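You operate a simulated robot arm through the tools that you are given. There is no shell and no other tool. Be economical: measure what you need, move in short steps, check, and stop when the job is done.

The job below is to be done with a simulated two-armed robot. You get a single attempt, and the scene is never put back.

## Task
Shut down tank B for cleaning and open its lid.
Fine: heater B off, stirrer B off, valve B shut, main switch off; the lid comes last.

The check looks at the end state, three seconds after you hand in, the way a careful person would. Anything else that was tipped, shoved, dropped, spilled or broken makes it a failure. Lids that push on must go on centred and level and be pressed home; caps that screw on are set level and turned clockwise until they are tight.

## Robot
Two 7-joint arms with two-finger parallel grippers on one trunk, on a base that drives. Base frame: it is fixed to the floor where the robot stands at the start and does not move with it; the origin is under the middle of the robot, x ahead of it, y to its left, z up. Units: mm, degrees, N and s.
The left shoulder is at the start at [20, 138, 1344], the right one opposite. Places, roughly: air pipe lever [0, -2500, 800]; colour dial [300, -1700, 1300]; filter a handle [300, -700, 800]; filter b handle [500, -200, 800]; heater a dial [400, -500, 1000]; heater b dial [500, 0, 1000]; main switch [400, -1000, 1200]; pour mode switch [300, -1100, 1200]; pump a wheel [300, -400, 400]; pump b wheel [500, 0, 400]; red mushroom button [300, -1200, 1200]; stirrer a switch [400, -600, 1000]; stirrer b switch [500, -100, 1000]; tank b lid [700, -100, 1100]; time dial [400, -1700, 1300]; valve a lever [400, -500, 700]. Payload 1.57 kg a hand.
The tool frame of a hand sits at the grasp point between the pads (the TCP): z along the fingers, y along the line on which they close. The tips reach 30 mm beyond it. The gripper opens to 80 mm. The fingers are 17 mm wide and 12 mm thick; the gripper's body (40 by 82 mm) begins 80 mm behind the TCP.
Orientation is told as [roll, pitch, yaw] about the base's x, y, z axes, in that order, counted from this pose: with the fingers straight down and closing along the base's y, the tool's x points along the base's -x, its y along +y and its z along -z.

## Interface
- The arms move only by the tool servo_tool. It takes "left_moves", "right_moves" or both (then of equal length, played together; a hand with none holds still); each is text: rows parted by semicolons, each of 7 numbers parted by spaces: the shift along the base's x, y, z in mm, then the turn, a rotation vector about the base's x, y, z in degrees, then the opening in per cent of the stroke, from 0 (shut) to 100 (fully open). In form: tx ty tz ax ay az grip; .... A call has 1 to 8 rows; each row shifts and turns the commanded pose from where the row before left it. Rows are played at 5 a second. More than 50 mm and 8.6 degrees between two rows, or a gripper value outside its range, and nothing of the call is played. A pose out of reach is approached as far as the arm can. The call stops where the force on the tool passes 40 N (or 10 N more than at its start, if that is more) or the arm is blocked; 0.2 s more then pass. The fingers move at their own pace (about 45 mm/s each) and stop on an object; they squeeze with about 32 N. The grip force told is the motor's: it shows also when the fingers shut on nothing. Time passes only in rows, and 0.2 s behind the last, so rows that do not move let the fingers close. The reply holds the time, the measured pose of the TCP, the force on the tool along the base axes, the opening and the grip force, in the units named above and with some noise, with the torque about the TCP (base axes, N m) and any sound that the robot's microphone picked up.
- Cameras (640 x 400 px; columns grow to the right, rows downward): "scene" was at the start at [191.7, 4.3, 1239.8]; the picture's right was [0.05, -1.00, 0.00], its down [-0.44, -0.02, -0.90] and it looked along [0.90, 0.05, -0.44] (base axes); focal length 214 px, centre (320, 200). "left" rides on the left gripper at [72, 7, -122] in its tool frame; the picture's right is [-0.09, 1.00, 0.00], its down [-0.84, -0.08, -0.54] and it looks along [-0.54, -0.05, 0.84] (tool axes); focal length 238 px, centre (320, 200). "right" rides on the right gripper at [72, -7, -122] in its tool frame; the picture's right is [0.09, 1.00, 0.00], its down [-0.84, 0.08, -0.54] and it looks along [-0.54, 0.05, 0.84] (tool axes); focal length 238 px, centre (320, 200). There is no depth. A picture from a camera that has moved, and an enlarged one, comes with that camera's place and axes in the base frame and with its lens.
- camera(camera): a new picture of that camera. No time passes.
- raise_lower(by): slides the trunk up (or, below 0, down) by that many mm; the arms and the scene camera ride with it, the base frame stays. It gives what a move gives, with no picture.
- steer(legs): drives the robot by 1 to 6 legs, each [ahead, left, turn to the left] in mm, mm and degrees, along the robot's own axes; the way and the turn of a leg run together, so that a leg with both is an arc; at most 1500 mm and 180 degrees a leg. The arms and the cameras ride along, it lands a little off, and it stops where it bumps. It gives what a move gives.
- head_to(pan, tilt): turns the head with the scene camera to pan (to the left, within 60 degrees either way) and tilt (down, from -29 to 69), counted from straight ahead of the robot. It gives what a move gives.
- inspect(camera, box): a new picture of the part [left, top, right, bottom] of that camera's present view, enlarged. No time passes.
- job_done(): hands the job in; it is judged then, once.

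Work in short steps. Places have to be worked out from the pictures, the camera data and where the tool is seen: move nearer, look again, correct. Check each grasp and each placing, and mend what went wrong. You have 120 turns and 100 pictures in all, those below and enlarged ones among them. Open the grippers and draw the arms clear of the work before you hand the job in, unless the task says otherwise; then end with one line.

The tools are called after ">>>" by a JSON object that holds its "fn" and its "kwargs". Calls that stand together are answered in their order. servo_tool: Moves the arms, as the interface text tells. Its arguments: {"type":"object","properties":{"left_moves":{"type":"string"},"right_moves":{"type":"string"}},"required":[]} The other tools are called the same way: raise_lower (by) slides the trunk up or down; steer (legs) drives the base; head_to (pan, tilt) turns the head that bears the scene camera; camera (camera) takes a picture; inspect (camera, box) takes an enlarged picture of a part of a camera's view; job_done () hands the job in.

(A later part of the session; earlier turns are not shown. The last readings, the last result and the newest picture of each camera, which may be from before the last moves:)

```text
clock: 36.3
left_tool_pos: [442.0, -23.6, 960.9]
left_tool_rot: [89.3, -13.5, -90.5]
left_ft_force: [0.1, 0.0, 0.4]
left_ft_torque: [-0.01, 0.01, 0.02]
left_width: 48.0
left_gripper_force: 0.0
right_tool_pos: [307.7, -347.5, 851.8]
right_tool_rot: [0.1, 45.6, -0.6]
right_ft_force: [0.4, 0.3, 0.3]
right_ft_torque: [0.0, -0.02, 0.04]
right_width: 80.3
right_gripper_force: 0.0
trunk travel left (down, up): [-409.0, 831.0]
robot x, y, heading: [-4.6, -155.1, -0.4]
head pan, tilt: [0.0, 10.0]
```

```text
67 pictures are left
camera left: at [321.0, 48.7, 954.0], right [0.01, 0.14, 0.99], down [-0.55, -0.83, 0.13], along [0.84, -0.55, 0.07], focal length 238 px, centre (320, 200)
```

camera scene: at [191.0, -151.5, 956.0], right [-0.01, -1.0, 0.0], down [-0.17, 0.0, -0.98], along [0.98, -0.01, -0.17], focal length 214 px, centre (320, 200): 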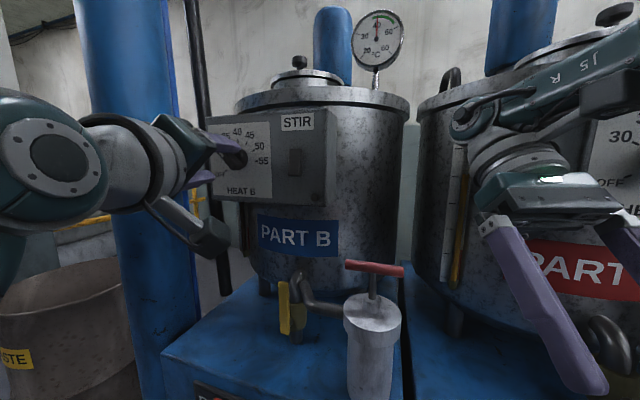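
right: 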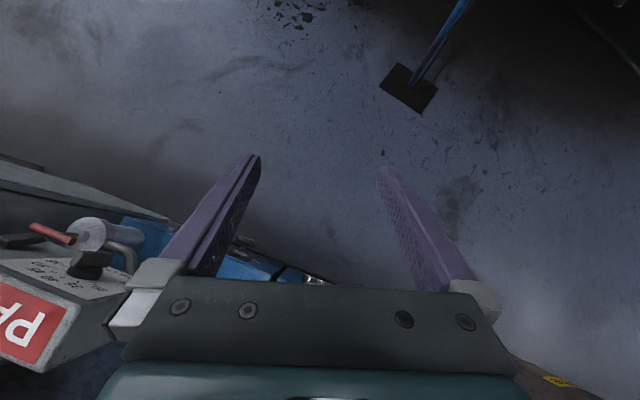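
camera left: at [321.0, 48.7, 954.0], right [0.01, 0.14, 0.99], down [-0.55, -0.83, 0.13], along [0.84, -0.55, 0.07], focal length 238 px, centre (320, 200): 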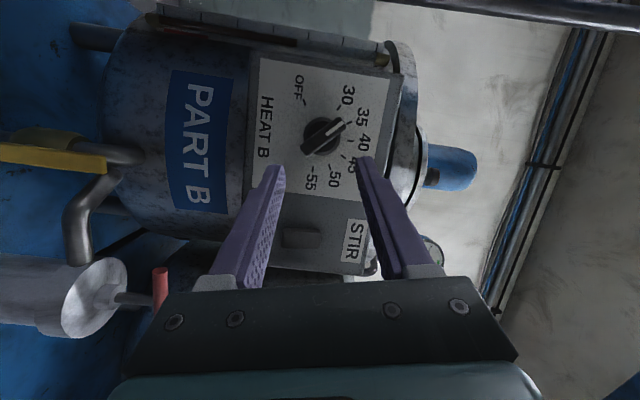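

The arm tracks perfectly in this direction. I continue to about +130° and inspect.

>>> {"fn": "servo_tool", "kwargs": {"left_moves": "0 0 0 8.5 0 0 60; 0 0 0 8.5 0 0 60; 0 0 0 8.5 0 0 60; 0 0 0 8.5 0 0 60; 0 0 0 8.5 0 0 60; 0 0 0 8.5 0 0 60; 0 0 0 0 0 0 60"}}

>>> {"fn": "camera", "kwargs": {"camera": "left"}}

```text
clock: 37.9
left_tool_pos: [442.2, -24.1, 961.7]
left_tool_rot: [88.9, 37.4, -90.6]
left_ft_force: [-0.1, -1.1, -0.6]
left_ft_torque: [0.02, -0.01, -0.03]
left_width: 48.1
left_gripper_force: 0.1
right_tool_pos: [308.0, -346.6, 850.9]
right_tool_rot: [0.2, 45.6, -0.6]
right_ft_force: [-0.4, 0.5, -0.9]
right_ft_torque: [0.0, 0.0, 0.02]
right_width: 80.1
right_gripper_force: 0.1
trunk travel left (down, up): [-409.0, 831.0]
robot x, y, heading: [-1.1, -153.9, -0.0]
head pan, tilt: [0.0, 10.0]
```

```text
66 pictures are left
camera left: at [321.3, 28.5, 1013.8], right [0.01, -0.68, 0.73], down [-0.55, -0.62, -0.56], along [0.84, -0.4, -0.38], focal length 238 px, centre (320, 200)
```

left: 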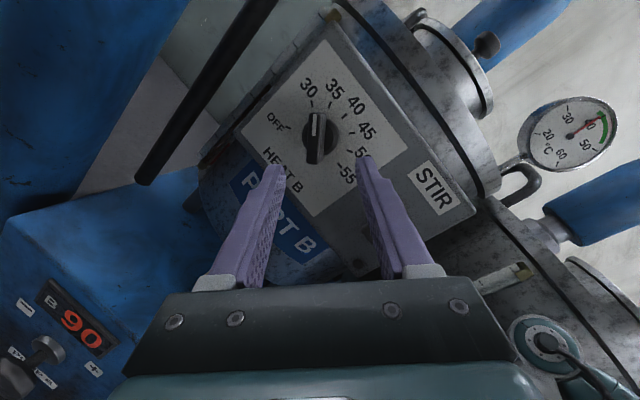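

Now the hand is at +128° and the bar lines up with the fingers, pointer at about 31. I advance and grip.

>>> {"fn": "servo_tool", "kwargs": {"left_moves": "15 2 0 0 0 0 60; 15 0 0 0 0 0 60; 12 0 0 0 0 0 60; 8 0 0 0 0 0 60; 0 0 0 0 0 0 0; 0 0 0 0 0 0 0; 0 0 0 0 0 0 0; 0 0 0 0 0 0 0"}}

>>> {"fn": "camera", "kwargs": {"camera": "left"}}

```text
clock: 39.7
left_tool_pos: [491.4, -20.4, 959.8]
left_tool_rot: [88.4, 37.4, -90.7]
left_ft_force: [3.2, 4.0, -11.1]
left_ft_torque: [-0.21, -0.15, 0.13]
left_width: 14.7
left_gripper_force: 30.6
right_tool_pos: [306.2, -345.0, 850.2]
right_tool_rot: [0.0, 45.6, -0.8]
right_ft_force: [-0.1, -0.3, -0.1]
right_ft_torque: [-0.01, 0.0, -0.05]
right_width: 80.1
right_gripper_force: 0.1
trunk travel left (down, up): [-409.0, 831.0]
robot x, y, heading: [-1.1, -149.0, -0.4]
head pan, tilt: [0.0, 10.0]
```

```text
65 pictures are left
camera left: at [370.2, 31.5, 1012.0], right [0.02, -0.68, 0.74], down [-0.55, -0.62, -0.56], along [0.83, -0.39, -0.39], focal length 238 px, centre (320, 200)
```

left: 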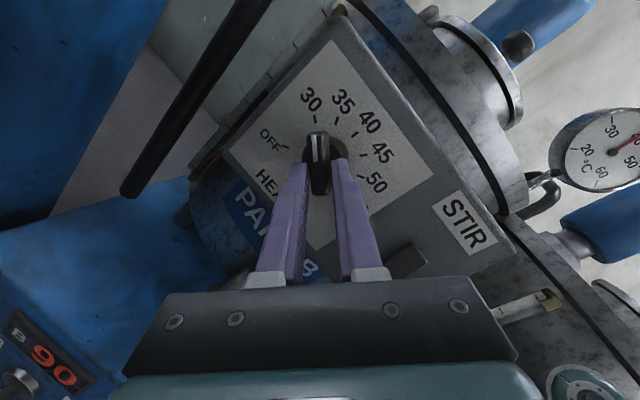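

Clean grip with low force. I turn it counter-clockwise ~56°.

>>> {"fn": "servo_tool", "kwargs": {"left_moves": "0 0 -1 -8 0 0 0; 0 0 0 -8 0 0 0; 0 0 0 -8 0 0 0; 0 0 0 -8 0 0 0; 0 0 0 -8 0 0 0; 0 0 0 -8 0 0 0; 0 0 0 -8 0 0 0; 0 0 0 0 0 0 0"}}

>>> {"fn": "camera", "kwargs": {"camera": "left"}}

```text
clock: 41.5
left_tool_pos: [492.2, -19.9, 964.7]
left_tool_rot: [89.8, -18.9, -90.7]
left_ft_force: [-13.5, 4.0, 21.2]
left_ft_torque: [0.22, -0.07, 0.54]
left_width: 12.8
left_gripper_force: 30.4
right_tool_pos: [307.0, -345.8, 850.9]
right_tool_rot: [0.2, 45.7, -0.5]
right_ft_force: [0.5, 0.1, 0.0]
right_ft_torque: [0.04, -0.03, 0.01]
right_width: 80.1
right_gripper_force: 0.0
trunk travel left (down, up): [-409.0, 831.0]
robot x, y, heading: [-0.9, -149.3, -0.4]
head pan, tilt: [0.0, 10.0]
```

```text
64 pictures are left
camera left: at [370.2, 50.7, 948.2], right [0.01, 0.23, 0.97], down [-0.55, -0.81, 0.2], along [0.83, -0.54, 0.12], focal length 238 px, centre (320, 200)
```

left: 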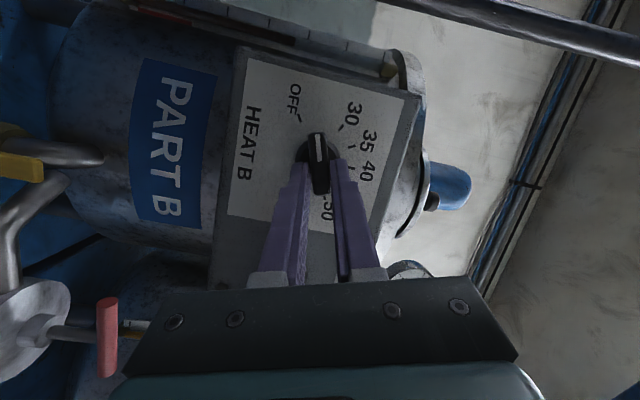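

Pointer is now past 30 toward OFF. I relax z by 3 mm and turn another ~22°.

>>> {"fn": "servo_tool", "kwargs": {"left_moves": "-1 0 3 -6 0 0 0; 0 0 0 -8 0 0 0; 0 0 0 -8 0 0 0; 0 0 0 0 0 0 0"}}

>>> {"fn": "camera", "kwargs": {"camera": "left"}}

```text
clock: 42.5
left_tool_pos: [491.0, -20.2, 964.1]
left_tool_rot: [89.8, -40.6, -90.9]
left_ft_force: [-3.3, 4.2, 19.4]
left_ft_torque: [0.76, -0.12, 0.23]
left_width: 16.9
left_gripper_force: 31.8
right_tool_pos: [308.8, -344.6, 851.4]
right_tool_rot: [0.1, 45.6, -0.6]
right_ft_force: [-0.1, -0.8, 0.4]
right_ft_torque: [0.01, 0.02, -0.02]
right_width: 79.9
right_gripper_force: 0.1
trunk travel left (down, up): [-409.0, 831.0]
robot x, y, heading: [-2.7, -151.0, -0.1]
head pan, tilt: [0.0, 10.0]
```

```text
63 pictures are left
camera left: at [370.8, 39.7, 924.3], right [0.01, 0.58, 0.82], down [-0.55, -0.68, 0.49], along [0.83, -0.46, 0.31], focal length 238 px, centre (320, 200)
```

left: 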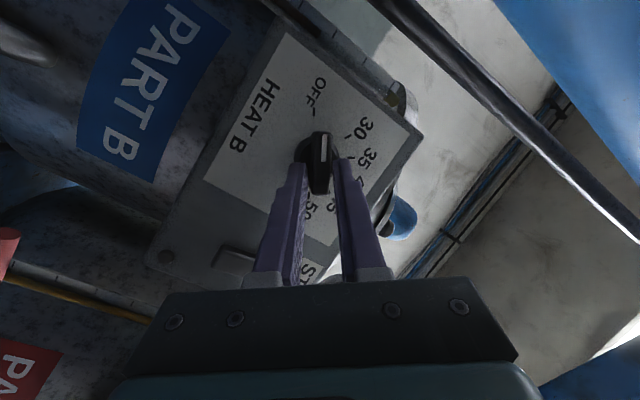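

Torque about x has risen to 0.76 N m, suggesting the stop at OFF. I open, back away and check.

>>> {"fn": "servo_tool", "kwargs": {"left_moves": "0 0 0 0 0 0 60; 0 0 0 0 0 0 60; -20 0 0 0 0 0 60; -30 0 0 0 0 0 60; 0 0 0 0 0 0 60"}}

>>> {"fn": "inspect", "kwargs": {"camera": "left", "box": [200, 40, 420, 200]}}

```text
clock: 43.7
left_tool_pos: [439.9, -23.2, 962.1]
left_tool_rot: [89.5, -40.7, -90.7]
left_ft_force: [0.5, -0.5, 0.5]
left_ft_torque: [0.03, -0.01, -0.01]
left_width: 48.0
left_gripper_force: 0.1
right_tool_pos: [307.1, -345.8, 852.2]
right_tool_rot: [0.0, 45.7, -0.8]
right_ft_force: [0.0, 0.7, 0.4]
right_ft_torque: [0.02, 0.02, -0.01]
right_width: 80.2
right_gripper_force: 0.0
trunk travel left (down, up): [-409.0, 831.0]
robot x, y, heading: [-1.0, -145.9, 0.0]
head pan, tilt: [0.0, 10.0]
```

```text
2.50 times, centred on (310, 120) of left
camera zoom: at [319.1, 37.7, 923.6], right [0.01, 0.58, 0.81], down [-0.55, -0.68, 0.49], along [0.84, -0.45, 0.31], focal length 596 px, centre (345, 400)
```

zoom: 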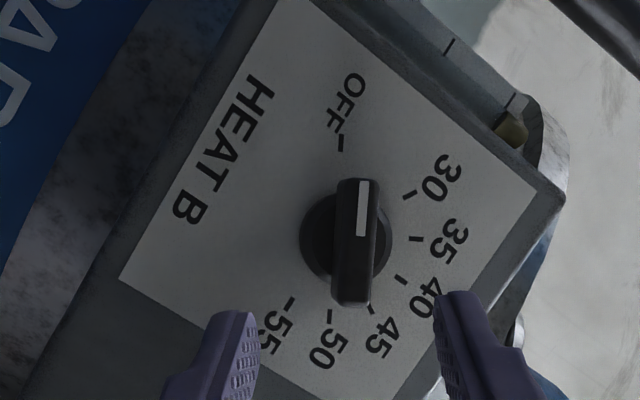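

Geometry says the pointer is ~6° short of the OFF tick while the hand slipped ~9° past the bar – perhaps a stop. I regrip aligned and turn further to test.

>>> {"fn": "servo_tool", "kwargs": {"left_moves": "25 2 1 6 0 0 60; 20 0 0 2 0 0 60; 9 0 0 0 0 0 60; 0 0 0 0 0 0 0; 0 0 0 0 0 0 0; 0 0 0 0 0 0 0; 0 0 0 0 0 0 0"}}

>>> {"fn": "servo_tool", "kwargs": {"left_moves": "0 0 0 -5 0 0 0; 0 0 0 -5 0 0 0; 0 0 0 -5 0 0 0; 0 0 0 0 0 0 0"}}

>>> {"fn": "servo_tool", "kwargs": {"left_moves": "0 0 0 0 0 0 60; 0 0 0 0 0 0 60; -20 0 0 0 0 0 60; -30 0 0 0 0 0 60; 0 0 0 0 0 0 60"}}

>>> {"fn": "inspect", "kwargs": {"camera": "left", "box": [200, 40, 420, 200]}}

```text
clock: 45.3
left_tool_pos: [494.3, -19.5, 964.3]
left_tool_rot: [89.5, -32.6, -90.5]
left_ft_force: [-0.9, -0.1, 2.4]
left_ft_torque: [0.39, 0.35, 0.07]
left_width: 14.4
left_gripper_force: 30.8
right_tool_pos: [308.2, -346.4, 851.4]
right_tool_rot: [0.0, 45.6, -0.8]
right_ft_force: [-0.1, 0.2, 0.2]
right_ft_torque: [-0.04, 0.04, 0.02]
right_width: 80.2
right_gripper_force: 0.1
trunk travel left (down, up): [-409.0, 831.0]
robot x, y, heading: [-2.1, -147.1, -0.5]
head pan, tilt: [0.0, 10.0]
```

```text
clock: 46.3
left_tool_pos: [494.0, -19.2, 963.9]
left_tool_rot: [89.6, -47.7, -90.7]
left_ft_force: [-5.0, 0.9, 2.9]
left_ft_torque: [0.9, 0.43, 0.05]
left_width: 19.6
left_gripper_force: 33.7
right_tool_pos: [306.5, -346.0, 851.4]
right_tool_rot: [0.2, 45.6, -0.7]
right_ft_force: [-0.2, -0.7, -0.1]
right_ft_torque: [0.02, 0.02, 0.0]
right_width: 79.8
right_gripper_force: 0.1
trunk travel left (down, up): [-409.0, 831.0]
robot x, y, heading: [0.8, -148.8, -0.5]
head pan, tilt: [0.0, 10.0]
```

```text
clock: 47.5
left_tool_pos: [444.2, -19.5, 964.9]
left_tool_rot: [89.6, -47.7, -90.6]
left_ft_force: [0.2, -0.8, -0.1]
left_ft_torque: [0.01, -0.02, -0.02]
left_width: 48.0
left_gripper_force: 0.2
right_tool_pos: [308.3, -344.9, 851.3]
right_tool_rot: [0.1, 45.6, -0.7]
right_ft_force: [-0.1, 0.4, -0.4]
right_ft_torque: [0.0, -0.02, -0.04]
right_width: 79.9
right_gripper_force: 0.1
trunk travel left (down, up): [-409.0, 831.0]
robot x, y, heading: [-3.2, -151.7, -0.7]
head pan, tilt: [0.0, 10.0]
```

```text
2.50 times, centred on (310, 120) of left
camera zoom: at [323.3, 34.9, 918.3], right [0.01, 0.67, 0.74], down [-0.55, -0.61, 0.57], along [0.84, -0.41, 0.36], focal length 596 px, centre (345, 400)
```

zoom: 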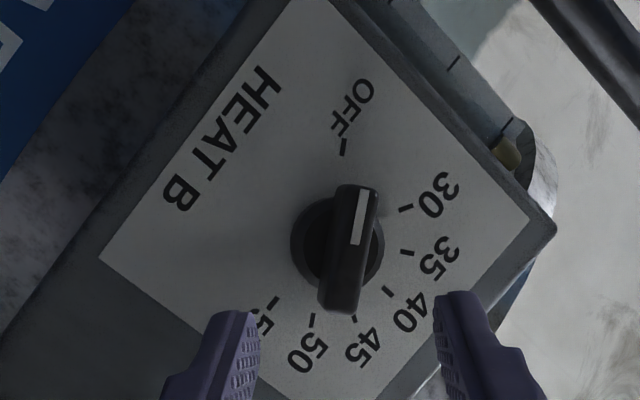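

The knob didn't budge further with 0.9 N m, and re-fitting the tick circle puts OFF at ≈210°, matching the pointer: heater B is off. Next, the stirrer rocker – I inspect it from the scene camera.

>>> {"fn": "inspect", "kwargs": {"camera": "scene", "box": [250, 100, 340, 220]}}

>>> {"fn": "inspect", "kwargs": {"camera": "scene", "box": [250, 240, 410, 350]}}

```text
3.33 times, centred on (295, 160) of scene
camera zoom: at [191.2, -151.5, 956.1], right [-0.01, -1.0, 0.0], down [-0.17, 0.0, -0.98], along [0.98, -0.01, -0.17], focal length 715 px, centre (403, 333)
```

zoom: 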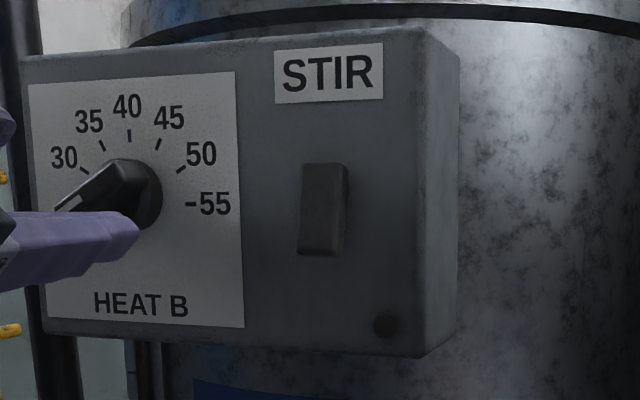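

```text
3.64 times, centred on (330, 295) of scene
camera zoom: at [191.2, -151.5, 956.1], right [-0.01, -1.0, 0.0], down [-0.17, 0.0, -0.98], along [0.98, -0.01, -0.17], focal length 780 px, centre (284, -146)
```

zoom: 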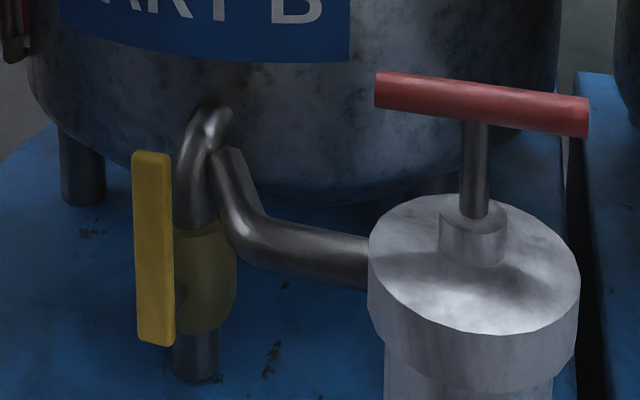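

Heater B reads OFF. The lever of valve B lies at about [538, -90, 705], the rocker at about [533, -131, 956]; both suit the right hand with the base back near y 0. I retract the left hand first.

>>> {"fn": "servo_tool", "kwargs": {"left_moves": "-10 5 0 -5 0 0 60; -10 5 0 -6 0 0 60; -10 5 0 -6 0 0 60; -10 5 0 -6 0 0 60; -10 5 0 -6 0 0 60; -10 5 0 -6 0 0 60; -5 5 0 -6 4 0 60; 0 5 0 0 4 0 60"}}

>>> {"fn": "servo_tool", "kwargs": {"left_moves": "0 10 -5 0 8 0 60; 0 10 -5 0 8 0 60; 0 0 -5 0 8 0 60; 0 0 -5 0 8 0 60; 0 0 -5 0 8 0 60; 0 0 -5 0 8 0 60; 0 0 -5 0 8 0 60; 0 0 -5 0 8 0 60"}}

```text
clock: 49.3
left_tool_pos: [410.8, 12.8, 953.1]
left_tool_rot: [8.1, -82.2, -9.4]
left_ft_force: [-0.9, -0.9, -0.2]
left_ft_torque: [0.01, 0.01, 0.02]
left_width: 47.8
left_gripper_force: 0.1
left hand out of reach, approached as far as the arm can: row 5, 6, 7, 8
right_tool_pos: [309.0, -345.7, 851.9]
right_tool_rot: [0.1, 45.6, -0.7]
right_ft_force: [0.8, 0.8, 0.3]
right_ft_torque: [0.04, -0.01, 0.0]
right_width: 79.8
right_gripper_force: 0.1
trunk travel left (down, up): [-409.0, 831.0]
robot x, y, heading: [-3.8, -152.3, -0.4]
head pan, tilt: [0.0, 10.0]
```

```text
clock: 51.1
left_tool_pos: [451.0, 41.6, 873.9]
left_tool_rot: [-0.8, -18.3, -1.5]
left_ft_force: [-0.5, 0.1, 0.1]
left_ft_torque: [0.02, 0.02, -0.01]
left_width: 48.0
left_gripper_force: 0.1
left hand out of reach, approached as far as the arm can: row 5, 6, 7, 8
right_tool_pos: [308.1, -346.4, 851.9]
right_tool_rot: [0.0, 45.5, -0.7]
right_ft_force: [0.0, -0.8, -0.8]
right_ft_torque: [0.04, 0.01, 0.0]
right_width: 80.0
right_gripper_force: 0.1
trunk travel left (down, up): [-409.0, 831.0]
robot x, y, heading: [-2.5, -150.0, -0.2]
head pan, tilt: [0.0, 10.0]
```

I pull the left hand back in toward the body before driving.

>>> {"fn": "servo_tool", "kwargs": {"left_moves": "-25 0 0 0 6 0 60; -25 0 0 0 8 0 60; -25 0 0 0 8 0 60; -25 0 0 0 8 0 60; -20 0 0 0 8 0 60; 0 0 0 0 0 0 60"}}

>>> {"fn": "camera", "kwargs": {"camera": "scene"}}

```text
clock: 52.5
left_tool_pos: [378.4, 68.0, 864.2]
left_tool_rot: [-1.6, 19.6, -1.4]
left_ft_force: [0.0, 0.2, -0.4]
left_ft_torque: [-0.01, -0.02, 0.02]
left_width: 47.7
left_gripper_force: 0.0
left hand out of reach, approached as far as the arm can: row 1, 2, 3, 4
right_tool_pos: [307.3, -346.3, 850.7]
right_tool_rot: [0.1, 45.6, -0.7]
right_ft_force: [0.3, 0.1, -0.1]
right_ft_torque: [-0.03, 0.01, 0.0]
right_width: 79.9
right_gripper_force: 0.2
trunk travel left (down, up): [-409.0, 831.0]
robot x, y, heading: [0.3, -152.3, -0.2]
head pan, tilt: [0.0, 10.0]
```

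```text
58 pictures are left
camera scene: at [190.9, -151.5, 956.1], right [-0.01, -1.0, 0.0], down [-0.17, 0.0, -0.98], along [0.98, -0.01, -0.17], focal length 214 px, centre (320, 200)
```

scene: 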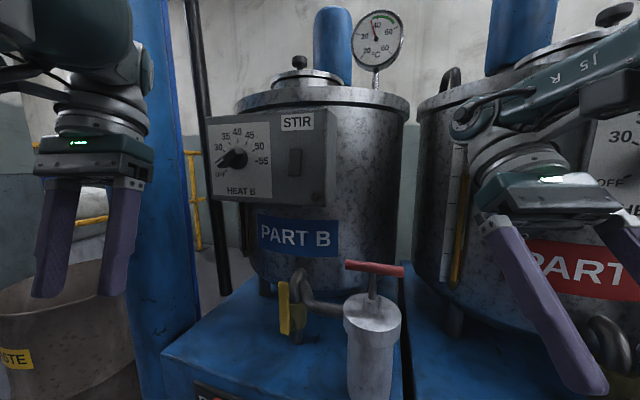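

The path is clear, so I drive back left 155 mm and then begin to swing the right hand forward.

>>> {"fn": "steer", "kwargs": {"legs": [[0, 160, 0]]}}

>>> {"fn": "servo_tool", "kwargs": {"right_moves": "15 0 6 0 -8 0 20; 15 0 6 0 -8 0 20; 12 0 6 0 -8 0 20; 12 0 6 0 -8 0 20; 12 0 6 0 -8 0 20; 10 0 6 0 -8 0 20; 10 0 6 0 -8 0 20; 10 0 6 0 -8 0 20"}}

>>> {"fn": "servo_tool", "kwargs": {"right_moves": "6 0 7 0 -8 0 20; 6 0 7 0 -8 0 20; 6 4 7 0 -8 0 20; 4 4 7 0 -8 0 20; 0 4 7 0 -8 0 20; 0 4 7 0 -8 0 20; 0 4 7 0 -8 0 20; 0 4 7 0 -8 0 20"}}

>>> {"fn": "camera", "kwargs": {"camera": "right"}}

```text
clock: 53.9
left_tool_pos: [379.5, 225.7, 863.8]
left_tool_rot: [-1.5, 19.6, -1.4]
left_ft_force: [0.4, 0.6, 0.7]
left_ft_torque: [-0.02, 0.03, -0.01]
left_width: 48.1
left_gripper_force: 0.0
right_tool_pos: [308.5, -189.0, 851.3]
right_tool_rot: [0.1, 45.7, -0.6]
right_ft_force: [-0.1, -0.3, -0.1]
right_ft_torque: [-0.01, 0.02, -0.01]
right_width: 80.1
right_gripper_force: 0.0
trunk travel left (down, up): [-409.0, 831.0]
robot x, y, heading: [-2.2, 4.3, -0.2]
head pan, tilt: [0.0, 10.0]
```

```text
clock: 55.7
left_tool_pos: [379.7, 225.1, 863.0]
left_tool_rot: [-1.5, 19.6, -1.4]
left_ft_force: [-0.2, -0.1, 0.7]
left_ft_torque: [-0.03, 0.0, 0.05]
left_width: 48.0
left_gripper_force: 0.0
right_tool_pos: [398.3, -186.0, 882.7]
right_tool_rot: [0.2, -16.1, 0.3]
right_ft_force: [-0.2, -0.1, -0.5]
right_ft_torque: [0.0, 0.0, -0.01]
right_width: 16.1
right_gripper_force: 0.0
trunk travel left (down, up): [-409.0, 831.0]
robot x, y, heading: [0.5, 9.3, -0.3]
head pan, tilt: [0.0, 10.0]
```

```text
clock: 57.5
left_tool_pos: [377.8, 225.3, 863.6]
left_tool_rot: [-1.6, 19.6, -1.4]
left_ft_force: [-0.2, 0.5, -0.9]
left_ft_torque: [0.02, 0.01, 0.05]
left_width: 47.8
left_gripper_force: 0.0
right_tool_pos: [428.0, -162.9, 951.0]
right_tool_rot: [3.1, -70.3, -1.1]
right_ft_force: [-0.3, -0.2, 0.0]
right_ft_torque: [-0.02, 0.01, -0.01]
right_width: 16.1
right_gripper_force: 0.1
right hand out of reach, approached as far as the arm can: row 7, 8
trunk travel left (down, up): [-409.0, 831.0]
robot x, y, heading: [-0.7, 8.3, -0.3]
head pan, tilt: [0.0, 10.0]
```

```text
57 pictures are left
camera right: at [288.6, -173.0, 922.9], right [-0.06, 1.0, -0.07], down [-0.23, 0.05, 0.97], along [0.97, 0.08, 0.23], focal length 238 px, centre (320, 200)
```

right: 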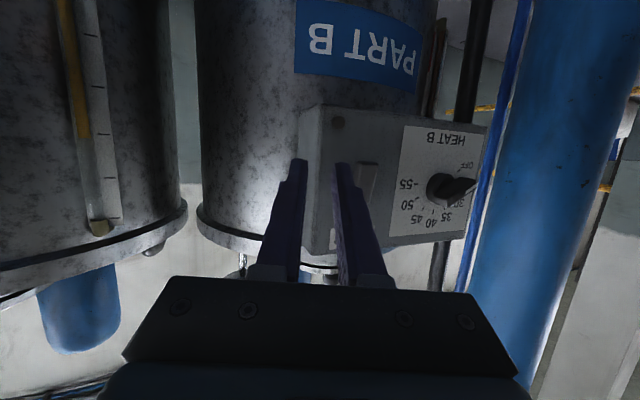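

The right hand is nearly level; this side view shows the rocker in profile, so I zoom on it.

>>> {"fn": "inspect", "kwargs": {"camera": "right", "box": [300, 100, 420, 250]}}

```text
2.67 times, centred on (360, 175) of right
camera zoom: at [288.6, -173.0, 922.9], right [-0.06, 1.0, -0.07], down [-0.23, 0.05, 0.97], along [0.97, 0.08, 0.23], focal length 636 px, centre (213, 267)
```

zoom: 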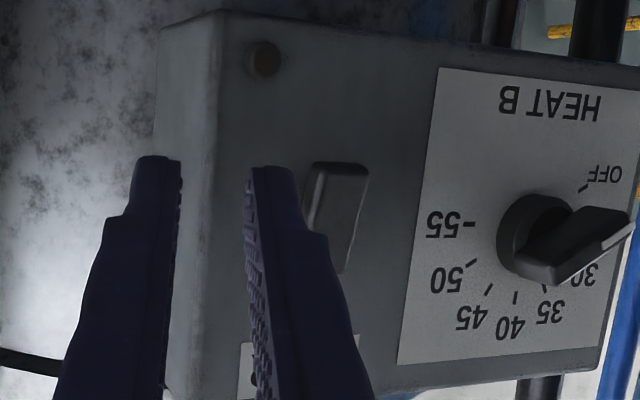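

The rocker's lower end seems to stand out (top pressed in). I move the hand aside a bit for an unobstructed profile.

>>> {"fn": "servo_tool", "kwargs": {"right_moves": "0 -25 10 0 -6 0 20; 0 -25 10 0 -6 0 20; 0 0 0 0 0 0 0"}}

>>> {"fn": "inspect", "kwargs": {"camera": "right", "box": [320, 80, 480, 230]}}

>>> {"fn": "inspect", "kwargs": {"camera": "scene", "box": [370, 110, 440, 200]}}

```text
clock: 58.3
left_tool_pos: [378.9, 225.1, 863.4]
left_tool_rot: [-1.6, 19.5, -1.4]
left_ft_force: [-0.3, 0.1, -0.1]
left_ft_torque: [0.0, -0.02, 0.01]
left_width: 47.9
left_gripper_force: 0.1
right_tool_pos: [427.8, -170.2, 966.2]
right_tool_rot: [4.9, -72.9, -2.0]
right_ft_force: [-0.1, 0.3, -1.2]
right_ft_torque: [-0.01, 0.01, 0.02]
right_width: 0.0
right_gripper_force: 9.7
right hand out of reach, approached as far as the arm can: row 1, 2
trunk travel left (down, up): [-409.0, 831.0]
robot x, y, heading: [-5.7, 8.1, -0.6]
head pan, tilt: [0.0, 10.0]
```

```text
2.67 times, centred on (400, 155) of right
camera zoom: at [290.8, -182.8, 931.9], right [-0.07, 1.0, -0.06], down [-0.27, 0.04, 0.96], along [0.96, 0.09, 0.27], focal length 636 px, centre (107, 320)
```

zoom: 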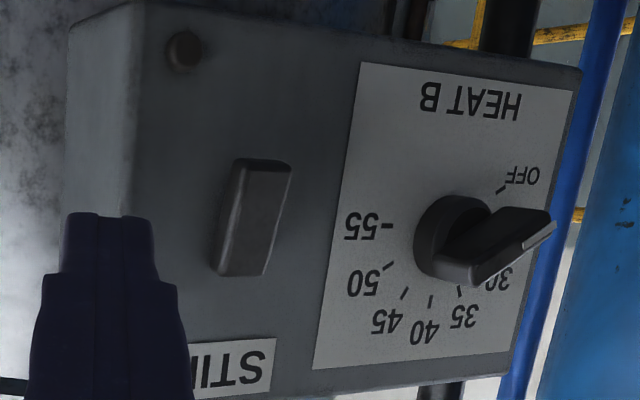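

```text
4.44 times, centred on (405, 155) of scene
camera zoom: at [191.8, 6.1, 956.1], right [-0.01, -1.0, 0.0], down [-0.17, 0.0, -0.98], along [0.98, 0.0, -0.17], focal length 953 px, centre (-58, 400)
```

zoom: 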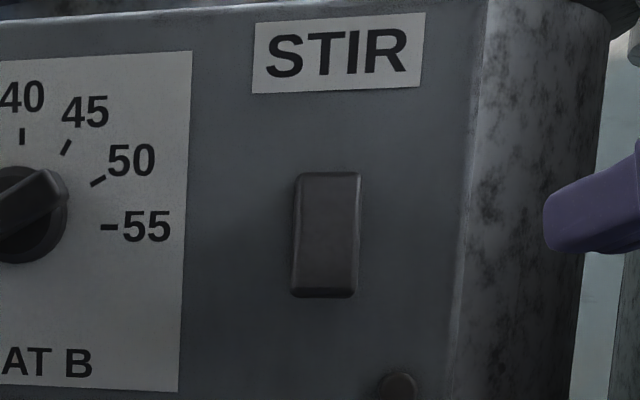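

In profile the rocker's lower end stands out, so top-in is ON and I must press the lower end (≈ [530, -131, 940]). I extend the closed right hand in front of it.

>>> {"fn": "servo_tool", "kwargs": {"right_moves": "10 13 -6 0 0 0 0; 10 13 -6 0 -4 0 0; 10 12 -6 0 -4 0 0; 0 0 0 0 0 0 0"}}

>>> {"fn": "camera", "kwargs": {"camera": "right"}}

```text
clock: 58.8
left_tool_pos: [378.5, 224.6, 864.0]
left_tool_rot: [-1.6, 19.5, -1.4]
left_ft_force: [0.1, -0.3, -0.6]
left_ft_torque: [0.02, 0.0, -0.02]
left_width: 48.0
left_gripper_force: 0.1
right_tool_pos: [397.4, -234.2, 833.6]
right_tool_rot: [12.2, -53.7, -23.7]
right_ft_force: [0.0, -0.3, 0.8]
right_ft_torque: [-0.01, -0.01, -0.02]
right_width: 0.1
right_gripper_force: 21.5
right hand out of reach, approached as far as the arm can: row 2
trunk travel left (down, up): [-409.0, 831.0]
robot x, y, heading: [-3.5, 1.4, -0.2]
head pan, tilt: [0.0, 10.0]
stopped in row 2 (right hand): the arm was blocked; the commanded pose is now the measured one
```

```text
53 pictures are left
camera right: at [257.8, -208.5, 844.3], right [0.18, 0.98, 0.05], down [0.04, -0.06, 1.0], along [0.98, -0.18, -0.05], focal length 238 px, centre (320, 200)
```

right: 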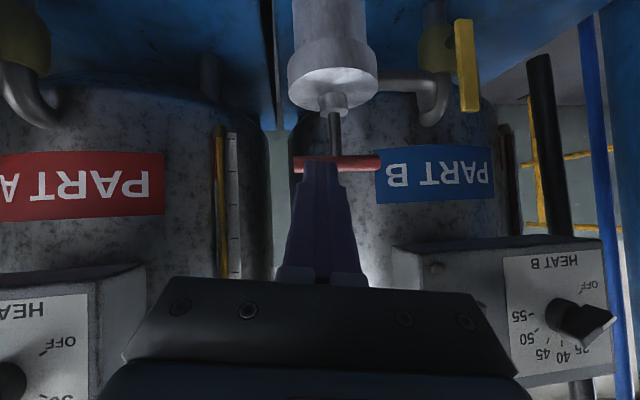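

The arm jumped to a different posture (hand now at [397, -234, 834], touching nothing). I raise it gradually and straighten.

>>> {"fn": "servo_tool", "kwargs": {"right_moves": "0 0 20 0 0 3 0; 0 5 20 0 0 3 0; 5 10 20 0 -4 3 0; 5 10 20 0 -4 3 0; 10 10 15 0 -4 3 0; 10 10 15 0 -4 3 0; 10 10 5 0 -4 3 0; 10 10 0 0 -4 3 0"}}

>>> {"fn": "camera", "kwargs": {"camera": "scene"}}

```text
clock: 60.6
left_tool_pos: [377.3, 226.3, 864.6]
left_tool_rot: [-1.6, 19.7, -1.3]
left_ft_force: [0.4, -0.2, 0.2]
left_ft_torque: [-0.04, 0.01, -0.01]
left_width: 47.9
left_gripper_force: 0.1
right_tool_pos: [437.4, -144.3, 957.0]
right_tool_rot: [24.6, -76.2, -8.6]
right_ft_force: [-0.1, 0.5, -0.1]
right_ft_torque: [-0.02, -0.01, -0.02]
right_width: 0.1
right_gripper_force: 21.4
right hand out of reach, approached as far as the arm can: row 7, 8
trunk travel left (down, up): [-409.0, 831.0]
robot x, y, heading: [0.7, 4.0, -0.0]
head pan, tilt: [0.0, 10.0]
```

```text
52 pictures are left
camera scene: at [191.5, 7.0, 956.0], right [0.0, -1.0, 0.0], down [-0.17, 0.0, -0.98], along [0.98, 0.0, -0.17], focal length 214 px, centre (320, 200)
```

scene: 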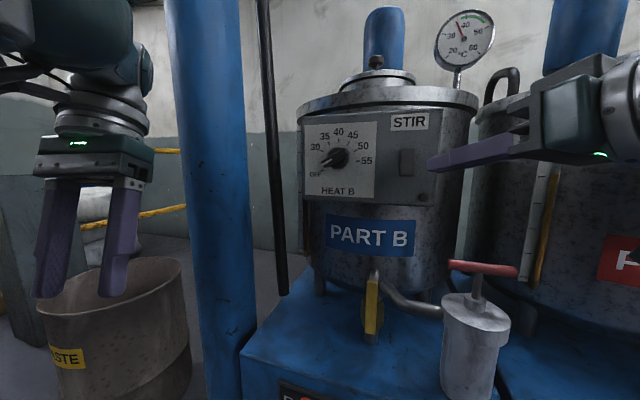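

Now the tip is about 65 mm in front of the rocker, pointing a bit left and down. I straighten the yaw and advance to just short of contact.

>>> {"fn": "servo_tool", "kwargs": {"right_moves": "12 2 -2 0 0 -3 0; 12 2 -3 0 0 -3 0; 12 3 -3 0 0 -3 0; 10 3 -3 0 0 -1 0; 0 0 0 0 0 0 0"}}

>>> {"fn": "camera", "kwargs": {"camera": "right"}}

>>> {"fn": "camera", "kwargs": {"camera": "scene"}}

```text
clock: 61.8
left_tool_pos: [379.2, 224.4, 863.3]
left_tool_rot: [-1.6, 19.5, -1.4]
left_ft_force: [0.0, 0.2, -0.5]
left_ft_torque: [0.0, 0.02, 0.03]
left_width: 48.0
left_gripper_force: 0.1
right_tool_pos: [464.7, -149.9, 950.3]
right_tool_rot: [59.4, -75.5, -47.0]
right_ft_force: [-0.1, -0.1, 0.4]
right_ft_torque: [0.01, 0.03, 0.02]
right_width: 0.0
right_gripper_force: 21.5
right hand out of reach, approached as far as the arm can: row 1, 2, 3
trunk travel left (down, up): [-409.0, 831.0]
robot x, y, heading: [1.3, 4.8, -0.4]
head pan, tilt: [0.0, 10.0]
```

```text
51 pictures are left
camera right: at [335.6, -170.7, 892.5], right [-0.21, 0.97, 0.13], down [-0.39, -0.2, 0.9], along [0.89, 0.14, 0.43], focal length 238 px, centre (320, 200)
```

right: 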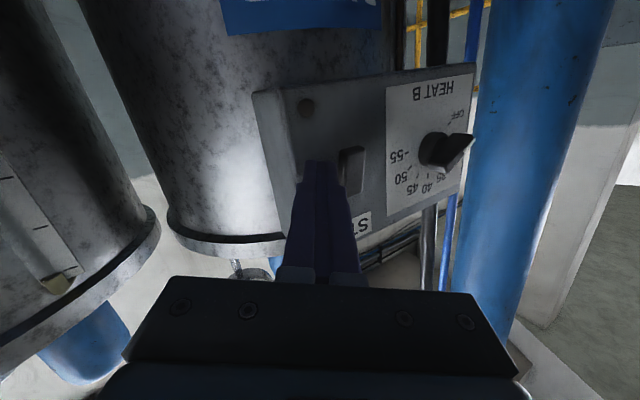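

```text
50 pictures are left
camera scene: at [191.9, 5.7, 956.0], right [0.0, -1.0, 0.0], down [-0.17, 0.0, -0.98], along [0.98, 0.0, -0.17], focal length 214 px, centre (320, 200)
```

scene: 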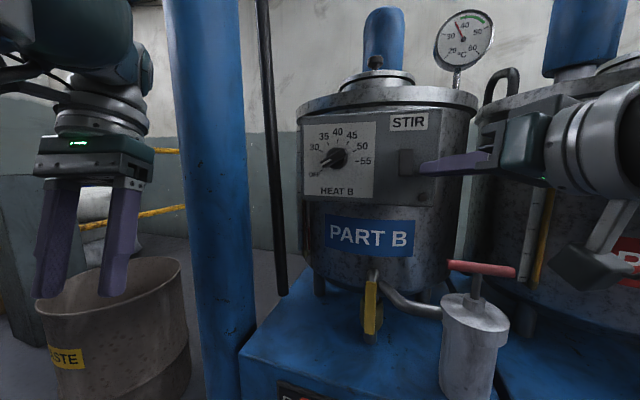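

The tip is ~38 mm short of the rocker's lower half and roughly on line. I advance along the tool with a slight left/down correction, ending in small steps.

>>> {"fn": "servo_tool", "kwargs": {"right_moves": "10 4 -2 0 0 0 0; 10 4 -2 0 0 0 0; 8 3 -2 0 0 0 0; 4 1 0 0 0 0 0; 3 0 0 0 0 0 0; 3 0 0 0 0 0 0"}}

>>> {"fn": "camera", "kwargs": {"camera": "scene"}}

>>> {"fn": "inspect", "kwargs": {"camera": "scene", "box": [370, 110, 450, 200]}}

```text
clock: 63.2
left_tool_pos: [373.2, 223.9, 861.4]
left_tool_rot: [-1.6, 19.9, -1.3]
left_ft_force: [0.3, 0.9, -0.8]
left_ft_torque: [0.03, -0.02, -0.01]
left_width: 48.2
left_gripper_force: 0.0
right_tool_pos: [467.6, -148.0, 948.2]
right_tool_rot: [60.0, -75.3, -47.3]
right_ft_force: [-35.8, -0.5, 10.6]
right_ft_torque: [-0.09, -0.36, -0.14]
right_width: 0.0
right_gripper_force: 20.8
right hand out of reach, approached as far as the arm can: row 1, 2, 3
trunk travel left (down, up): [-409.0, 831.0]
robot x, y, heading: [-0.9, 7.5, -0.4]
head pan, tilt: [0.0, 10.0]
```

```text
49 pictures are left
camera scene: at [186.0, 5.9, 955.1], right [-0.01, -1.0, 0.0], down [-0.18, 0.0, -0.98], along [0.98, -0.01, -0.18], focal length 214 px, centre (320, 200)
```

scene: 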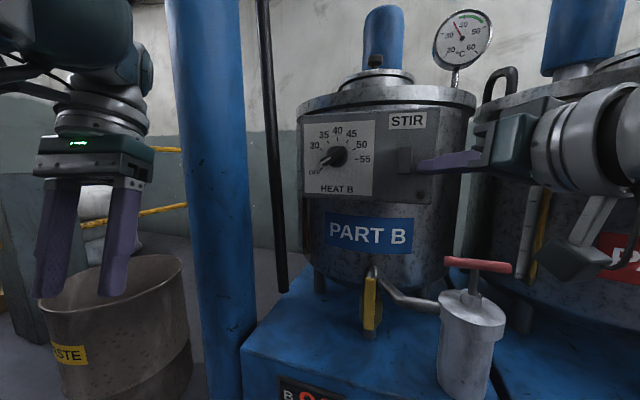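

```text
4.44 times, centred on (410, 155) of scene
camera zoom: at [186.0, 5.9, 955.1], right [-0.01, -1.0, 0.0], down [-0.18, 0.0, -0.98], along [0.98, -0.01, -0.18], focal length 953 px, centre (-80, 400)
```

zoom: 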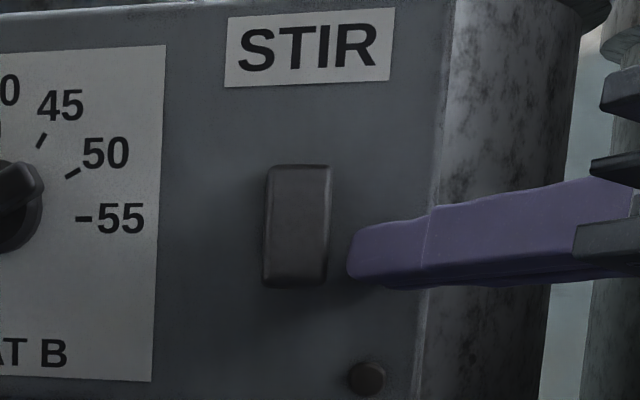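

The panel is angled (right side nearer), so the tip touched panel just right of the rocker. The rocker's lower end is ~17 mm further left; I back off 15 mm, shift, and press.

>>> {"fn": "servo_tool", "kwargs": {"right_moves": "-15 0 0 0 0 0 0; -15 0 0 0 0 0 0; 0 9 -2 0 0 0 0; 0 9 -2 0 0 0 0; 0 0 0 0 0 0 0"}}

>>> {"fn": "inspect", "kwargs": {"camera": "scene", "box": [370, 110, 450, 200]}}

```text
clock: 64.4
left_tool_pos: [379.6, 224.6, 864.2]
left_tool_rot: [-1.6, 19.4, -1.4]
left_ft_force: [-0.2, 0.1, 0.4]
left_ft_torque: [0.03, 0.0, 0.0]
left_width: 47.9
left_gripper_force: 0.1
right_tool_pos: [443.5, -149.1, 948.7]
right_tool_rot: [59.8, -75.3, -47.1]
right_ft_force: [1.1, -0.4, -0.5]
right_ft_torque: [0.05, 0.0, -0.01]
right_width: 0.0
right_gripper_force: 21.6
right hand out of reach, approached as far as the arm can: row 3, 4
trunk travel left (down, up): [-409.0, 831.0]
robot x, y, heading: [-2.5, 8.5, -0.4]
head pan, tilt: [0.0, 10.0]
```

```text
4.44 times, centred on (410, 155) of scene
camera zoom: at [191.9, 6.3, 956.1], right [0.0, -1.0, 0.0], down [-0.17, 0.0, -0.98], along [0.98, 0.0, -0.17], focal length 953 px, centre (-80, 400)
```

zoom: 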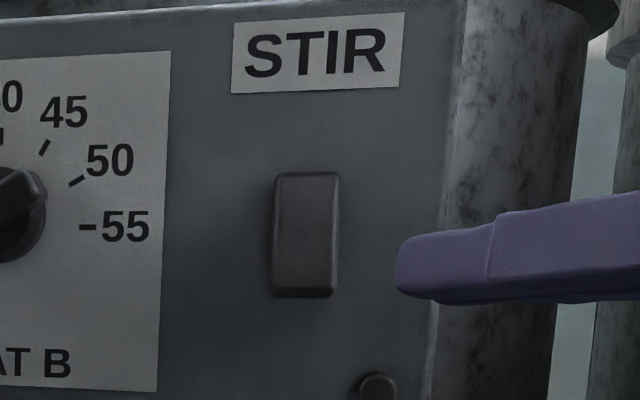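

The arm can't go further left in this posture, so I move the base 60 mm back and 25 mm left to give it room.

>>> {"fn": "steer", "kwargs": {"legs": [[-60, 25, 0]]}}

>>> {"fn": "servo_tool", "kwargs": {"right_moves": "15 0 0 0 0 0 0; 15 0 0 0 0 -4 0; 15 0 0 0 0 -4 0; 10 0 0 0 0 -4 0; 5 0 0 0 0 -4 0; 0 0 0 0 0 0 0"}}

>>> {"fn": "camera", "kwargs": {"camera": "scene"}}

>>> {"fn": "camera", "kwargs": {"camera": "right"}}

```text
clock: 65.4
left_tool_pos: [319.3, 250.0, 864.0]
left_tool_rot: [-1.5, 19.6, -1.4]
left_ft_force: [0.8, -0.4, 0.7]
left_ft_torque: [-0.03, -0.01, 0.02]
left_width: 47.9
left_gripper_force: 0.1
right_tool_pos: [385.4, -123.8, 947.4]
right_tool_rot: [59.9, -75.4, -47.1]
right_ft_force: [-0.4, 0.6, 0.5]
right_ft_torque: [0.0, 0.0, -0.01]
right_width: 0.2
right_gripper_force: 21.4
trunk travel left (down, up): [-409.0, 831.0]
robot x, y, heading: [-62.7, 31.6, -0.3]
head pan, tilt: [0.0, 10.0]
```

```text
clock: 66.8
left_tool_pos: [320.5, 249.6, 863.2]
left_tool_rot: [-1.6, 19.5, -1.4]
left_ft_force: [0.7, 0.7, 0.3]
left_ft_torque: [0.02, 0.01, 0.02]
left_width: 47.9
left_gripper_force: 0.1
right_tool_pos: [401.6, -124.5, 949.3]
right_tool_rot: [59.9, -75.5, -47.2]
right_ft_force: [0.1, -0.6, -0.5]
right_ft_torque: [0.01, 0.02, 0.02]
right_width: 0.0
right_gripper_force: 21.2
right hand out of reach, approached as far as the arm can: row 2, 3, 4, 5
trunk travel left (down, up): [-409.0, 831.0]
robot x, y, heading: [-60.9, 33.2, -0.4]
head pan, tilt: [0.0, 10.0]
```

```text
46 pictures are left
camera scene: at [133.3, 31.2, 956.1], right [-0.01, -1.0, 0.0], down [-0.17, 0.0, -0.98], along [0.98, -0.01, -0.17], focal length 214 px, centre (320, 200)
```

scene: 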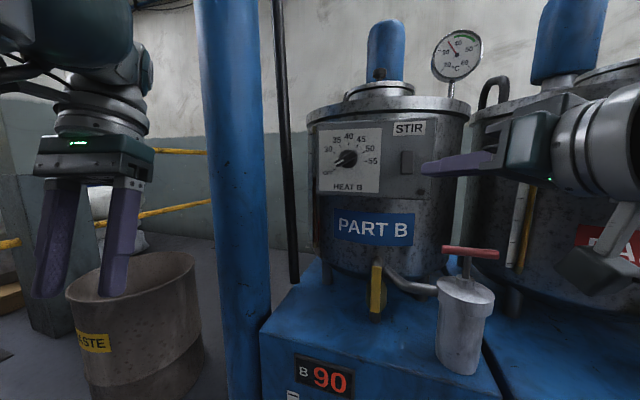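

```text
45 pictures are left
camera right: at [272.8, -145.4, 891.9], right [-0.21, 0.97, 0.13], down [-0.4, -0.21, 0.9], along [0.89, 0.14, 0.43], focal length 238 px, centre (320, 200)
```

right: 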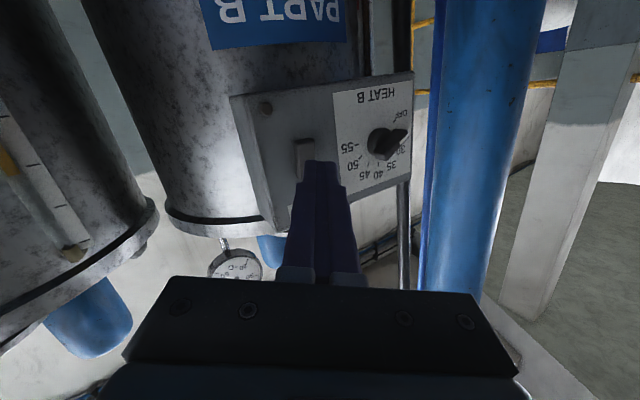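

The arm is at its forward reach in this pose, so I retract it 20 mm, drive the base ahead 70 mm and check alignment.

>>> {"fn": "servo_tool", "kwargs": {"right_moves": "-15 0 0 0 0 0 0; -15 0 -2 0 0 0 0; -15 0 -2 0 0 0 0; 0 0 0 0 0 0 0"}}

>>> {"fn": "steer", "kwargs": {"legs": [[70, 0, 0]]}}

>>> {"fn": "inspect", "kwargs": {"camera": "scene", "box": [370, 110, 450, 200]}}

```text
clock: 67.8
left_tool_pos: [320.9, 250.0, 864.4]
left_tool_rot: [-1.7, 19.5, -1.5]
left_ft_force: [0.1, 0.6, -0.1]
left_ft_torque: [-0.01, 0.01, 0.01]
left_width: 48.1
left_gripper_force: 0.1
right_tool_pos: [355.2, -125.7, 944.8]
right_tool_rot: [59.8, -75.4, -47.3]
right_ft_force: [0.2, -0.1, 0.3]
right_ft_torque: [0.04, -0.01, -0.01]
right_width: 0.0
right_gripper_force: 21.6
trunk travel left (down, up): [-409.0, 831.0]
robot x, y, heading: [-60.7, 31.9, -0.3]
head pan, tilt: [0.0, 10.0]
```

```text
clock: 68.8
left_tool_pos: [389.9, 249.5, 864.3]
left_tool_rot: [-1.6, 19.6, -1.4]
left_ft_force: [-0.6, -0.4, 0.1]
left_ft_torque: [0.0, 0.03, -0.02]
left_width: 47.9
left_gripper_force: 0.0
right_tool_pos: [424.2, -125.6, 943.8]
right_tool_rot: [59.9, -75.3, -47.2]
right_ft_force: [-0.2, -0.5, -0.4]
right_ft_torque: [0.03, 0.03, 0.0]
right_width: 0.0
right_gripper_force: 21.3
trunk travel left (down, up): [-409.0, 831.0]
robot x, y, heading: [8.6, 35.1, -0.3]
head pan, tilt: [0.0, 10.0]
```

```text
4.44 times, centred on (410, 155) of scene
camera zoom: at [202.8, 30.7, 956.1], right [-0.01, -1.0, 0.0], down [-0.17, 0.0, -0.98], along [0.98, -0.01, -0.17], focal length 953 px, centre (-80, 400)
```

zoom: 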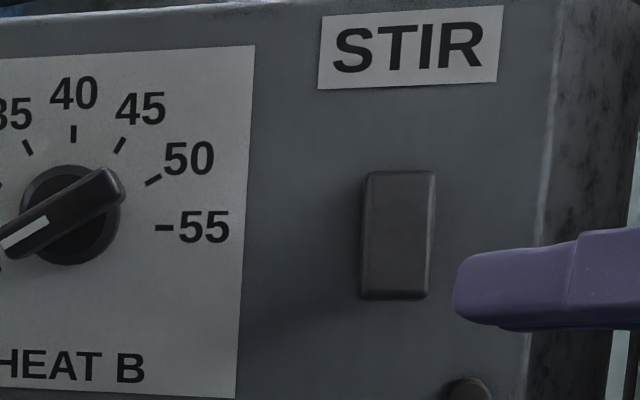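

Straight ahead of the tip (≈[453, -119, 940]) is the rocker's lower half. I press forward with the arm.

>>> {"fn": "servo_tool", "kwargs": {"right_moves": "12 -1 1 0 0 0 0; 12 -1 1 0 0 0 0; 8 0 0 0 0 0 0; 4 0 0 0 0 0 0; 4 0 0 0 0 0 0; 4 0 0 0 0 0 0; 0 0 0 0 0 0 0"}}

>>> {"fn": "inspect", "kwargs": {"camera": "scene", "box": [370, 110, 450, 200]}}

```text
clock: 70.4
left_tool_pos: [383.5, 248.6, 860.4]
left_tool_rot: [-1.6, 19.8, -1.4]
left_ft_force: [-0.8, -0.7, -1.0]
left_ft_torque: [0.01, -0.04, -0.02]
left_width: 47.8
left_gripper_force: 0.0
right_tool_pos: [462.7, -129.0, 942.1]
right_tool_rot: [57.9, -75.1, -45.4]
right_ft_force: [-3.3, -1.5, -0.9]
right_ft_torque: [0.07, -0.09, 0.02]
right_width: 0.0
right_gripper_force: 21.4
trunk travel left (down, up): [-409.0, 831.0]
robot x, y, heading: [10.5, 31.5, -0.5]
head pan, tilt: [0.0, 10.0]
```

```text
4.44 times, centred on (410, 155) of scene
camera zoom: at [197.0, 29.6, 955.0], right [-0.01, -1.0, 0.0], down [-0.18, 0.0, -0.98], along [0.98, -0.01, -0.18], focal length 953 px, centre (-80, 400)
```

zoom: 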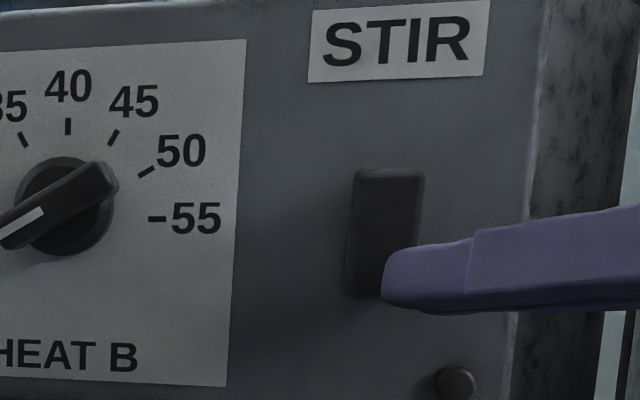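

The rocker's shading flipped (top now stands out) and the force fell: it switched. I back off and verify.

>>> {"fn": "servo_tool", "kwargs": {"right_moves": "-15 0 0 0 0 0 0; -20 0 0 0 0 0 0; -20 0 0 0 0 0 0; -10 0 0 0 0 0 0"}}

>>> {"fn": "inspect", "kwargs": {"camera": "right", "box": [200, 60, 440, 210]}}

>>> {"fn": "inspect", "kwargs": {"camera": "scene", "box": [340, 260, 440, 350]}}

```text
clock: 71.4
left_tool_pos: [388.6, 249.5, 864.5]
left_tool_rot: [-1.6, 19.5, -1.4]
left_ft_force: [0.0, -0.7, -0.3]
left_ft_torque: [0.02, 0.0, -0.02]
left_width: 48.0
left_gripper_force: 0.0
right_tool_pos: [413.0, -126.9, 943.3]
right_tool_rot: [60.0, -75.5, -47.3]
right_ft_force: [0.5, -0.3, -0.6]
right_ft_torque: [0.0, 0.01, -0.03]
right_width: 0.0
right_gripper_force: 21.3
right hand out of reach, approached as far as the arm can: row 4
trunk travel left (down, up): [-409.0, 831.0]
robot x, y, heading: [8.0, 28.6, -0.7]
head pan, tilt: [0.0, 10.0]
```

```text
2.67 times, centred on (320, 135) of right
camera zoom: at [284.5, -149.1, 886.4], right [-0.21, 0.97, 0.13], down [-0.4, -0.21, 0.9], along [0.89, 0.14, 0.43], focal length 636 px, centre (320, 373)
```

zoom: 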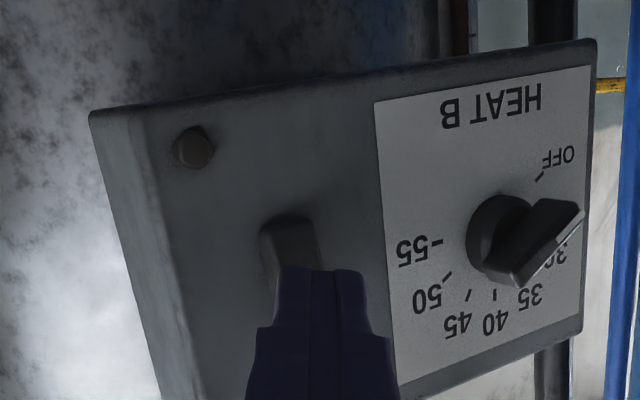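

```text
4.44 times, centred on (390, 305) of scene
camera zoom: at [202.5, 30.7, 956.1], right [-0.01, -1.0, 0.0], down [-0.17, 0.0, -0.98], along [0.98, -0.01, -0.17], focal length 953 px, centre (9, -267)
```

zoom: 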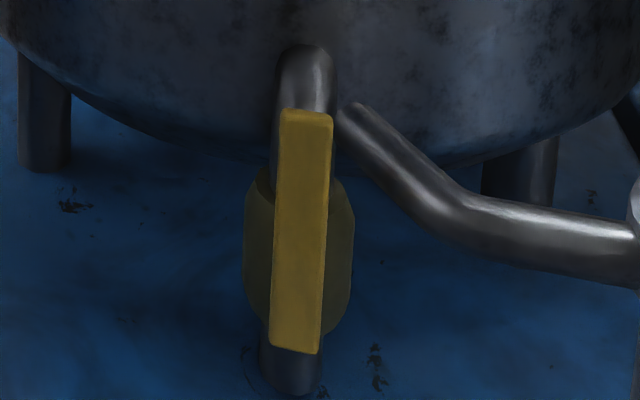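

Stirrer B's rocker is now switched. The valve lever spans z 646–748 at [540, -90], pivot near z 678; I lower the trunk 205 mm to bring the right hand to the lever's upper end.

>>> {"fn": "raise_lower", "kwargs": {"by": -205}}

>>> {"fn": "head_to", "kwargs": {"pan": -10, "tilt": 15}}

>>> {"fn": "camera", "kwargs": {"camera": "scene"}}

>>> {"fn": "camera", "kwargs": {"camera": "right"}}

```text
clock: 73.7
left_tool_pos: [389.2, 249.5, 659.1]
left_tool_rot: [-1.6, 19.5, -1.4]
left_ft_force: [0.3, 0.2, -0.1]
left_ft_torque: [-0.02, 0.01, -0.03]
left_width: 47.8
left_gripper_force: 0.2
right_tool_pos: [413.4, -128.5, 738.4]
right_tool_rot: [59.9, -75.4, -47.4]
right_ft_force: [0.2, 0.3, -0.3]
right_ft_torque: [-0.02, 0.0, 0.0]
right_width: 0.0
right_gripper_force: 21.7
trunk travel left (down, up): [-204.0, 1036.0]
robot x, y, heading: [10.4, 32.8, -0.4]
head pan, tilt: [0.0, 10.0]
```

```text
clock: 74.4
left_tool_pos: [390.1, 248.5, 658.3]
left_tool_rot: [-1.5, 19.6, -1.5]
left_ft_force: [-0.1, -0.1, 0.8]
left_ft_torque: [0.0, -0.02, -0.03]
left_width: 48.0
left_gripper_force: 0.0
right_tool_pos: [413.4, -127.4, 738.7]
right_tool_rot: [59.9, -75.4, -47.2]
right_ft_force: [-0.2, 0.8, -1.0]
right_ft_torque: [0.0, 0.03, 0.0]
right_width: 0.0
right_gripper_force: 21.5
trunk travel left (down, up): [-204.0, 1036.0]
robot x, y, heading: [7.7, 33.2, -0.2]
head pan, tilt: [-10.0, 15.0]
```

```text
40 pictures are left
camera scene: at [201.3, 14.5, 742.9], right [-0.18, -0.98, 0.0], down [-0.25, 0.05, -0.97], along [0.95, -0.17, -0.26], focal length 214 px, centre (320, 200)
```

scene: 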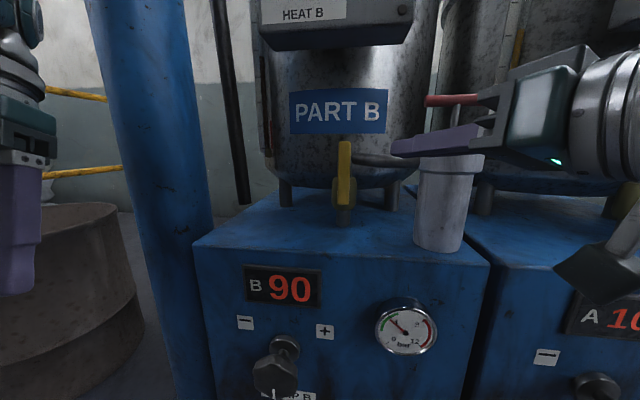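

```text
39 pictures are left
camera right: at [284.6, -149.1, 681.3], right [-0.21, 0.97, 0.13], down [-0.4, -0.21, 0.9], along [0.89, 0.14, 0.43], focal length 238 px, centre (320, 200)
```

right: 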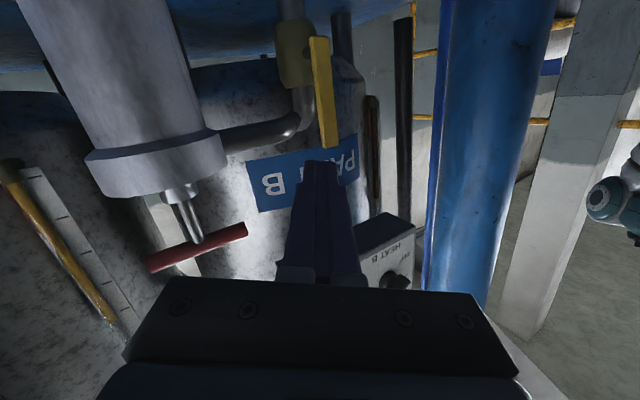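

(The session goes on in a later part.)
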